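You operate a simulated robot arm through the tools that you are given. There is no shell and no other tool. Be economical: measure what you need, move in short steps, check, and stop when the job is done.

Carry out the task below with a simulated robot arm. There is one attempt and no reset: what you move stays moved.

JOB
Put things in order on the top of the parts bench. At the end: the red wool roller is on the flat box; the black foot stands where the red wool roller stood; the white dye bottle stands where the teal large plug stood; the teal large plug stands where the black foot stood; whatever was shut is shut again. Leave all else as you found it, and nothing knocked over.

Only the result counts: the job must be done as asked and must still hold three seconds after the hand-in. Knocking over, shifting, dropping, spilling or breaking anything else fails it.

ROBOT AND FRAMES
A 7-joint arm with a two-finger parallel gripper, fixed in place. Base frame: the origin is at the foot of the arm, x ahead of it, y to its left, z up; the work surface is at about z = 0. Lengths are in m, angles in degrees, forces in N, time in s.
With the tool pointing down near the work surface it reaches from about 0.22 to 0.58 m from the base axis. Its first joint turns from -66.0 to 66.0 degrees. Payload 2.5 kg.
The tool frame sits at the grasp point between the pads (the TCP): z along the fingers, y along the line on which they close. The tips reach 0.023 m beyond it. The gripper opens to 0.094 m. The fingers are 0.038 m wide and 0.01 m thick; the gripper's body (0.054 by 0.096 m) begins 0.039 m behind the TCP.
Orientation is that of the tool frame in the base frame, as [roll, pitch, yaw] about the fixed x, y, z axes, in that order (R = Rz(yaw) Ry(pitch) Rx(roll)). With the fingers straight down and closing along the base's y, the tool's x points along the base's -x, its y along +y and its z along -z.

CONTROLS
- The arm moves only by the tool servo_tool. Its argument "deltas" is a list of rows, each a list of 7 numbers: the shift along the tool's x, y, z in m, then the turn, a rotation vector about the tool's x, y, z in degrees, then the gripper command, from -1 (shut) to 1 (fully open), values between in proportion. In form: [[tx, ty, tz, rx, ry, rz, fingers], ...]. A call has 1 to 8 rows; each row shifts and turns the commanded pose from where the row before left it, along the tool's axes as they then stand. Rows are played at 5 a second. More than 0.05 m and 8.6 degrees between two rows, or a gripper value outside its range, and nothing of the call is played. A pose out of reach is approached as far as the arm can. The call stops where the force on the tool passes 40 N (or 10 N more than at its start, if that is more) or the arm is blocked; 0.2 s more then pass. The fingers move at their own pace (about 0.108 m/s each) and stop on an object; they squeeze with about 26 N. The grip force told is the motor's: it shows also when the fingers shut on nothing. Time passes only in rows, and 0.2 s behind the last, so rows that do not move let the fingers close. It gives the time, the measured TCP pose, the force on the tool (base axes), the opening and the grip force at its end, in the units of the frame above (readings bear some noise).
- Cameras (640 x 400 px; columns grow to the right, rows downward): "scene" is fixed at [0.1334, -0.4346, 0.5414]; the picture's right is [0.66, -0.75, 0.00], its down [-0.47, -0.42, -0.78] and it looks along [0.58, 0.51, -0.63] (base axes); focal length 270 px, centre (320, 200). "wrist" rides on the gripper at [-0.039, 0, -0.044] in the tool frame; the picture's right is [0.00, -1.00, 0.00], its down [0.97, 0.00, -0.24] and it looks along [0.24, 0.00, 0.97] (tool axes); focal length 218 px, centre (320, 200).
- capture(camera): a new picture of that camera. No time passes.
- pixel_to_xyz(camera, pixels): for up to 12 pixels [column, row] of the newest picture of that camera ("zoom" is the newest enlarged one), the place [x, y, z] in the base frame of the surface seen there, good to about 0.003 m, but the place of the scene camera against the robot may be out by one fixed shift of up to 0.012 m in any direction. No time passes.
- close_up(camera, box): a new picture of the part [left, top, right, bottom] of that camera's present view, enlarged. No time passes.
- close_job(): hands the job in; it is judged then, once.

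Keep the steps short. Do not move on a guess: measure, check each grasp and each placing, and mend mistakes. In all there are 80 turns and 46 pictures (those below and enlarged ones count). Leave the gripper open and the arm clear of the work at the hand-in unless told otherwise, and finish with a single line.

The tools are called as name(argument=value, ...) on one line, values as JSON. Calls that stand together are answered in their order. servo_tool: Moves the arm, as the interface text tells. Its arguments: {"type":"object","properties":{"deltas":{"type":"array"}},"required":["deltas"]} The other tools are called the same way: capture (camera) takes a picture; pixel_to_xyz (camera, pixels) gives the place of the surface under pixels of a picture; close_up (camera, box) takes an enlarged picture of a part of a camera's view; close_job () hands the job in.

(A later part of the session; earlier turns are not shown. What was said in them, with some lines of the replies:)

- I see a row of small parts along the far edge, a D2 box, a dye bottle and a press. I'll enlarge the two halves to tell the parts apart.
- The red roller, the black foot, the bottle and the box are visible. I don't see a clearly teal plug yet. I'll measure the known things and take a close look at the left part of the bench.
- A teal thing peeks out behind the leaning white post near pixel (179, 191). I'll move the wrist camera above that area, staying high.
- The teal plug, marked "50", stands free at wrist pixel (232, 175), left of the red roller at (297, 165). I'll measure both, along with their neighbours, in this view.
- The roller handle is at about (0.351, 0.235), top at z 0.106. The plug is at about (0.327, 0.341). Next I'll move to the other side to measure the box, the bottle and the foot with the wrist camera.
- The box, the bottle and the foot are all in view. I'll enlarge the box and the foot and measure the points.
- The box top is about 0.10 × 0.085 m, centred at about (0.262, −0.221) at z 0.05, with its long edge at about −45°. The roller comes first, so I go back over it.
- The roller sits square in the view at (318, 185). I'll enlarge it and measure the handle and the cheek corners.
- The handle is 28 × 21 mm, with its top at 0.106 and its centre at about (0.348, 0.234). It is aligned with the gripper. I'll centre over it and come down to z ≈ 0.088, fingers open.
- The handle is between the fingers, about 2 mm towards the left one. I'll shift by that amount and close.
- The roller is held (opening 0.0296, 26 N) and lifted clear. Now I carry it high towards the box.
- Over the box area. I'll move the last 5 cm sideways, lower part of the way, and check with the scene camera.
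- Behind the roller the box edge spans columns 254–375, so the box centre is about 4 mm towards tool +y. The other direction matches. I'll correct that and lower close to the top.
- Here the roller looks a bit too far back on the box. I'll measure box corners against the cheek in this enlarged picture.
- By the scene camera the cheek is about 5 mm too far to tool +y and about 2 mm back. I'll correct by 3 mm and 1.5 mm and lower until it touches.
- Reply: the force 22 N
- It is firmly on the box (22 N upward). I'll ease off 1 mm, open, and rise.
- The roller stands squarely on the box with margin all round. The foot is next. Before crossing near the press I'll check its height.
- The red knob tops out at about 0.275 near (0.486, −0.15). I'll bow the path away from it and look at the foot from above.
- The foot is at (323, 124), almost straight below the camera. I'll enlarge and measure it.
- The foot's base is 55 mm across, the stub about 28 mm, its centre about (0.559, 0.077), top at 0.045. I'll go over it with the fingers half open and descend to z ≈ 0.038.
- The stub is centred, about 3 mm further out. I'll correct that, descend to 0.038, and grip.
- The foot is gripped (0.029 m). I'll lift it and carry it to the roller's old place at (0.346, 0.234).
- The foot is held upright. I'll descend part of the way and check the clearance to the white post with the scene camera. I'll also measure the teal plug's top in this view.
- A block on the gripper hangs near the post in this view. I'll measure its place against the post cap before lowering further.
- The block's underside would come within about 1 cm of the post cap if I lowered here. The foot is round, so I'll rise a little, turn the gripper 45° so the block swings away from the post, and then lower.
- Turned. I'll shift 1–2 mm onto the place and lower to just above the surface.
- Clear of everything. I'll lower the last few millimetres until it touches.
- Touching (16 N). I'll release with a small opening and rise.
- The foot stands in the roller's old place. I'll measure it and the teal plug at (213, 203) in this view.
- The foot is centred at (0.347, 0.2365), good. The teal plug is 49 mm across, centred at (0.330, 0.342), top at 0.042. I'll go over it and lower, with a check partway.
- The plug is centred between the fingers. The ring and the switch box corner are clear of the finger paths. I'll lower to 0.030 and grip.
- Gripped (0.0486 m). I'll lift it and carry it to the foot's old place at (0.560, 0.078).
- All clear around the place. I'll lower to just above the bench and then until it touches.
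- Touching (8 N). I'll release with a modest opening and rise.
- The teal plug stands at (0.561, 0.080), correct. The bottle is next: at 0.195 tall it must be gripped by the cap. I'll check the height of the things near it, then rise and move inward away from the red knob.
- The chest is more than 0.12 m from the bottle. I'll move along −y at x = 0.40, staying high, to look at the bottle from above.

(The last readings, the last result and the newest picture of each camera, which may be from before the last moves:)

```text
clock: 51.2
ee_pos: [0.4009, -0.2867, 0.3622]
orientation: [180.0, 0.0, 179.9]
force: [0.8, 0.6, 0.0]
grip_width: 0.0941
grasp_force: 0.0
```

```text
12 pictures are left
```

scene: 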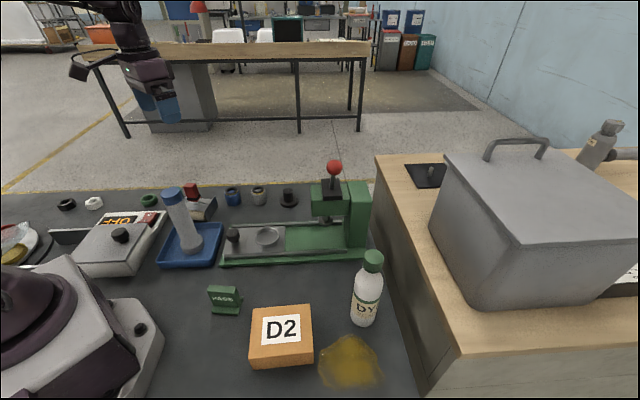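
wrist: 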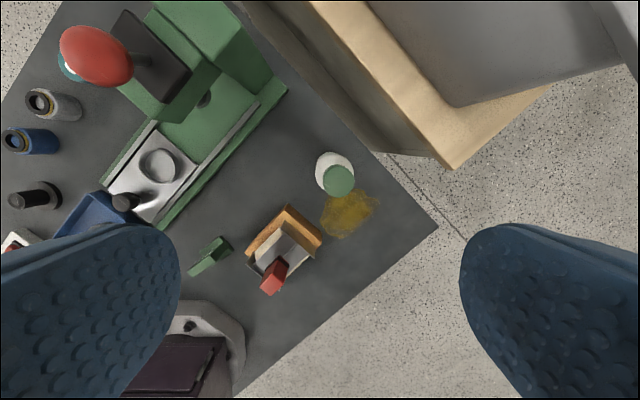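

The cap is at (338, 180). I'll enlarge and measure it.

pixel_to_xyz(camera="wrist", pixels=[[338, 180], [324, 180], [352, 180], [338, 168], [338, 193], [322, 162]])

close_up(camera="wrist", box=[298, 147, 378, 207])

```text
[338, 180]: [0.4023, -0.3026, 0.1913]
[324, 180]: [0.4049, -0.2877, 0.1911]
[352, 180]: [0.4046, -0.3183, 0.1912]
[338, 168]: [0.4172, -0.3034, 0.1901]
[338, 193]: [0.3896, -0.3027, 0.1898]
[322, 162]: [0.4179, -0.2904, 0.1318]
```

```text
6.67 times, centred on (338, 177) of wrist
```

zoom: 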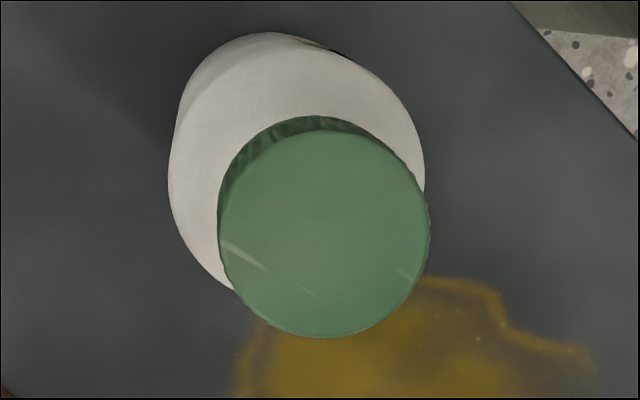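

The cap is 31 mm across, centred at (0.404, −0.303), top at 0.193. I'll go over it and lower with the fingers open, stopping above for a check.

servo_tool(deltas=[[-0.0035, -0.017, 0, 0, 0, 0, 0.6], [0, 0, 0.045, 0, 0, 0, 0.6], [0, 0, 0.045, 0, 0, 0, 0.6], [0, 0, 0.04, 0, 0, 0, 0.6], [0, 0, 0, 0, 0, 0, 0.6]])

capture(camera="wrist")

```text
clock: 52.4
ee_pos: [0.4028, -0.3024, 0.2329]
orientation: [180.0, 0.0, -180.0]
force: [-0.3, -1.1, 0.9]
grip_width: 0.075
grasp_force: 0.1
```

```text
10 pictures are left
```

wrist: 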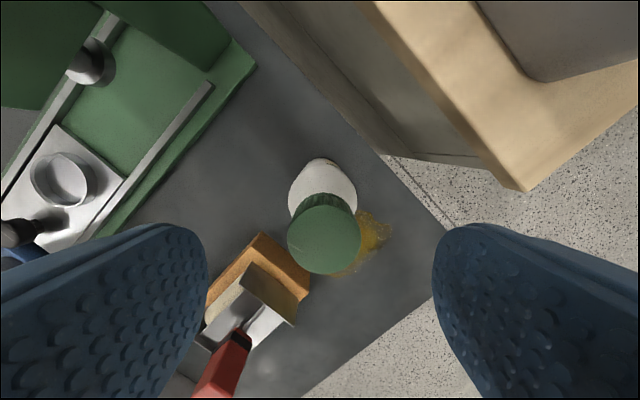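

Centred within 2 mm. I'll correct, lower to 0.176, and grip the cap.

servo_tool(deltas=[[-0.0005, -0.0015, 0.03, 0, 0, 0, 0.6], [0, 0, 0.02, 0, 0, 0, 0.6], [0, 0, 0.007, 0, 0, 0, 0.6], [0, 0, 0, 0, 0, 0, 0.6], [0, 0, 0, 0, 0, 0, -1], [0, 0, 0, 0, 0, 0, -1], [0, 0, 0, 0, 0, 0, -1], [0, 0, 0, 0, 0, 0, -1]])

close_up(camera="scene", box=[290, 200, 440, 340])

```text
clock: 54.2
ee_pos: [0.4042, -0.3039, 0.176]
orientation: [180.0, 0.0, -180.0]
force: [0.6, -0.7, -0.9]
grip_width: 0.0298
grasp_force: 26.1
```

```text
2.86 times, centred on (365, 270) of scene
```

zoom: 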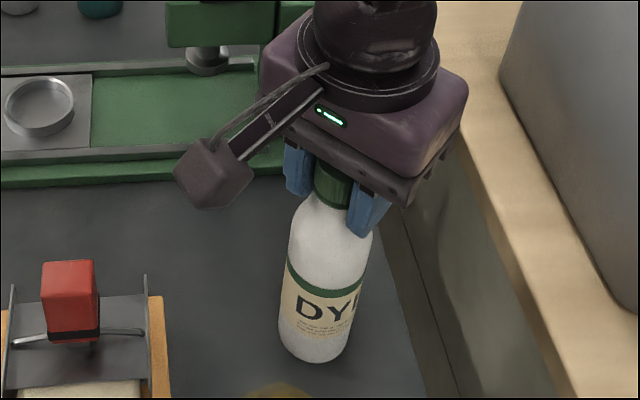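

Cap gripped (0.030 m), bottle upright. I'll lift slowly a few centimetres and check that the bottle comes along.

servo_tool(deltas=[[0, 0, -0.01, 0, 0, 0, -1], [0, 0, -0.02, 0, 0, 0, -1], [0, 0, -0.03, 0, 0, 0, -1], [0, 0, 0, 0, 0, 0, -1]])

close_up(camera="scene", box=[290, 200, 440, 340])

```text
clock: 55.2
ee_pos: [0.4058, -0.3047, 0.2328]
orientation: [180.0, 0.0, 180.0]
force: [0.3, -0.4, -2.2]
grip_width: 0.03
grasp_force: 25.5
```

```text
2.86 times, centred on (365, 270) of scene
```

zoom: 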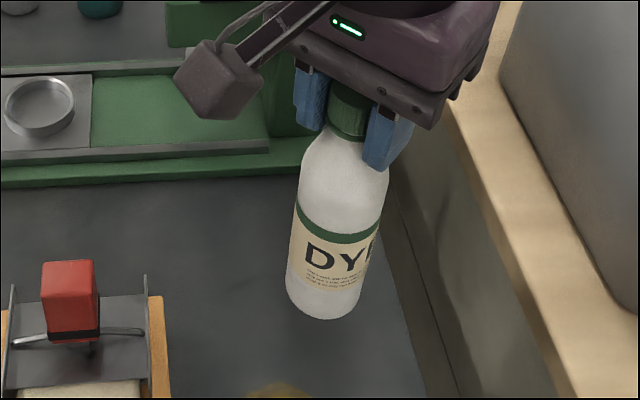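

The bottle lifts with the gripper. I'll raise it to about 0.40 and carry it in even steps to the plug's old place at (0.331, 0.342).

servo_tool(deltas=[[0, 0, -0.03, 0, 0, 0, -1], [0, 0, -0.035, 0, 0, 0, -1], [0, 0, -0.035, 0, 0, 0, -1], [0, 0, -0.035, 0, 0, 0, -1], [0, 0, -0.03, 0, 0, 0, -1], [0, 0, 0, 0, 0, 0, -1]])

servo_tool(deltas=[[0.0043, 0.038, 0, 0, 0, 0, -1], [0.0043, 0.038, 0, 0, 0, 0, -1], [0.0043, 0.038, 0, 0, 0, 0, -1], [0.0043, 0.038, 0, 0, 0, 0, -1], [0.0043, 0.038, 0, 0, 0, 0, -1], [0.0043, 0.038, 0, 0, 0, 0, -1], [0.0043, 0.038, 0, 0, 0, 0, -1], [0.0043, 0.038, 0, 0, 0, 0, -1]])

```text
clock: 56.6
ee_pos: [0.4031, -0.3043, 0.4014]
orientation: [-180.0, 0.1, 179.9]
force: [-0.7, -0.3, -1.3]
grip_width: 0.03
grasp_force: 26.0
```

```text
clock: 58.4
ee_pos: [0.369, -0.0007, 0.4]
orientation: [180.0, 0.0, 180.0]
force: [-1.0, -0.6, -1.5]
grip_width: 0.0302
grasp_force: 25.8
```

Halfway, still held. On to the target.

servo_tool(deltas=[[0.0047, 0.0428, 0, 0, 0, 0, -1], [0.0047, 0.0428, 0, 0, 0, 0, -1], [0.0047, 0.0428, 0, 0, 0, 0, -1], [0.0047, 0.0428, 0, 0, 0, 0, -1], [0.0047, 0.0428, 0, 0, 0, 0, -1], [0.0047, 0.0428, 0, 0, 0, 0, -1], [0.0047, 0.0428, 0, 0, 0, 0, -1], [0.0047, 0.0428, 0, 0, 0, 0, -1]])

servo_tool(deltas=[[0, 0, 0.04, 0, 0, 0, -1], [0, 0, 0.04, 0, 0, 0, -1], [0, 0, 0.04, 0, 0, 0, -1], [0, 0, 0.04, 0, 0, 0, -1], [0, 0, 0, 0, 0, 0, -1]])

close_up(camera="scene", box=[90, 80, 270, 270])

capture(camera="wrist")

```text
clock: 60.2
ee_pos: [0.3311, 0.3424, 0.3988]
orientation: [-179.9, 0.0, 179.9]
force: [-0.1, -0.7, -2.5]
grip_width: 0.0299
grasp_force: 25.5
```

```text
clock: 61.4
ee_pos: [0.3337, 0.3408, 0.2375]
orientation: [-180.0, 0.0, -180.0]
force: [-0.6, 1.2, -2.0]
grip_width: 0.03
grasp_force: 25.7
```

```text
2.11 times, centred on (180, 175) of scene
```

zoom: 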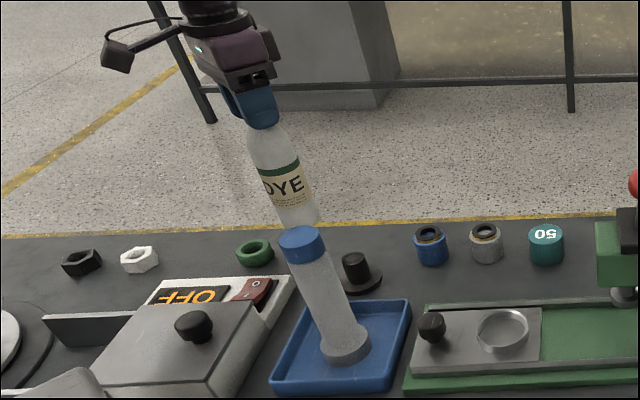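

```text
6 pictures are left
```

wrist: 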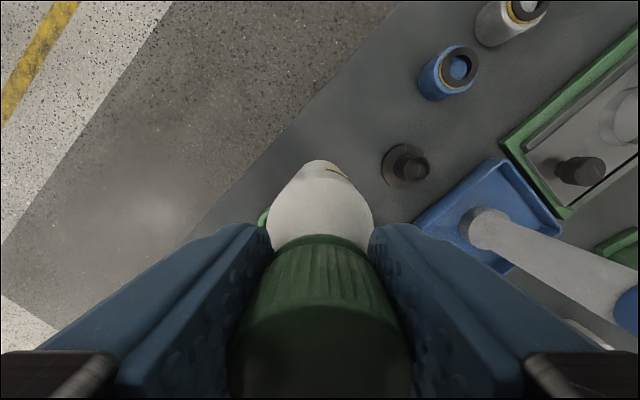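

The bottle hangs straight and the place is free. I'll lower to about 3 mm above the bench, then until it touches.

servo_tool(deltas=[[0.001, 0, 0.025, 0, 0, 0, -1], [0, 0, 0.02, 0, 0, 0, -1], [0, 0, 0.01, 0, 0, 0, -1], [0, 0, 0.003, 0, 0, 0, -1], [0, 0, 0, 0, 0, 0, -1]])

servo_tool(deltas=[[0, 0, 0.001, 0, 0, 0, -1], [0, 0, 0.001, 0, 0, 0, -1], [0, 0, 0, 0, 0, 0, -1]])

```text
clock: 62.6
ee_pos: [0.3307, 0.3424, 0.1817]
orientation: [180.0, 0.0, -180.0]
force: [-0.2, -0.4, -1.7]
grip_width: 0.0302
grasp_force: 25.9
```

```text
clock: 63.4
ee_pos: [0.33, 0.3424, 0.18]
orientation: [180.0, 0.0, 180.0]
force: [0.9, 1.0, -1.0]
grip_width: 0.0302
grasp_force: 26.1
```

servo_tool(deltas=[[0, 0, 0.001, 0, 0, 0, -1], [0, 0, 0.001, 0, 0, 0, -1], [0, 0, 0.001, 0, 0, 0, -1], [0, 0, 0, 0, 0, 0, -1]])

```text
clock: 64.4
ee_pos: [0.3301, 0.3438, 0.1768]
orientation: [179.9, 0.0, 180.0]
force: [-0.1, 0.6, -2.2]
grip_width: 0.0299
grasp_force: 25.9
```

servo_tool(deltas=[[0, 0, 0.001, 0, 0, 0, -1], [0, 0, 0.0007, 0, 0, 0, -1], [0, 0, 0, 0, 0, 0, -1]])

```text
clock: 65.2
ee_pos: [0.3303, 0.3423, 0.1739]
orientation: [179.9, -0.1, 180.0]
force: [0.5, 1.2, -0.4]
grip_width: 0.0301
grasp_force: 26.4
```

servo_tool(deltas=[[0, 0, 0.001, 0, 0, 0, -1], [0, 0, 0, 0, 0, 0, -1]])

```text
clock: 65.8
ee_pos: [0.3304, 0.3427, 0.174]
orientation: [180.0, 0.0, 180.0]
force: [-1.2, 0.6, 3.8]
grip_width: 0.0298
grasp_force: 25.7
```

Touching lightly (from about −2 N to +4 N). I'll open and rise straight up.

servo_tool(deltas=[[0, 0, 0, 0, 0, 0, -0.2], [0, 0, 0, 0, 0, 0, 0.2], [0, 0, 0, 0, 0, 0, 0.5], [0, 0, -0.02, 0, 0, 0, 0.5], [0, 0, -0.045, 0, 0, 0, 0.5], [0, 0, -0.045, 0, 0, 0, 0.5], [0, 0, -0.045, 0, 0, 0, 1], [0, 0, 0, 0, 0, 0, 1]])

capture(camera="wrist")

capture(camera="scene")

```text
clock: 67.6
ee_pos: [0.3296, 0.3426, 0.33]
orientation: [-180.0, 0.0, -179.9]
force: [-0.7, 0.1, -0.4]
grip_width: 0.0941
grasp_force: 0.1
```

```text
5 pictures are left
```

wrist: 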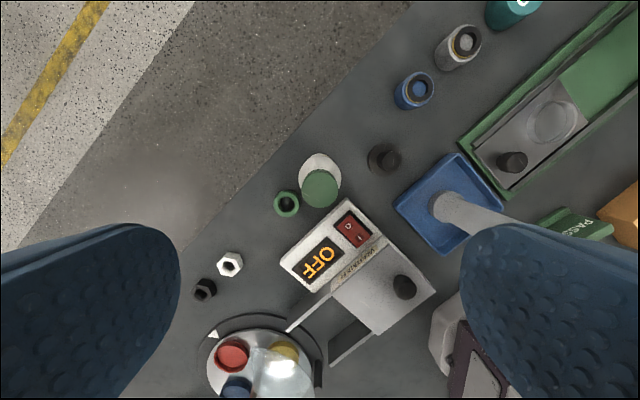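

```text
4 pictures are left
```

scene: 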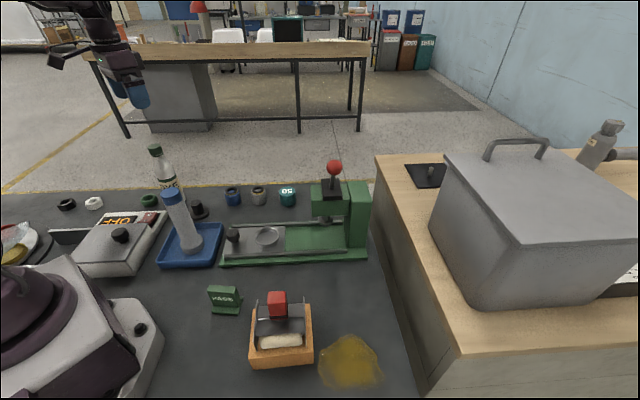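

Everything reads as asked: the bottle is upright in the plug's place, the foot is in the roller's place, the plug is in the foot's place, and the roller is on the box. Nothing shut was opened and the other items look unmoved. The gripper is open and clear, so I hand in.

close_job()

```text
The job is handed in.
```

The job is handed in: roller on the D2 box (taken as the flat box), foot in the roller's old place, teal plug in the foot's, dye bottle in the plug's, nothing opened or knocked over.
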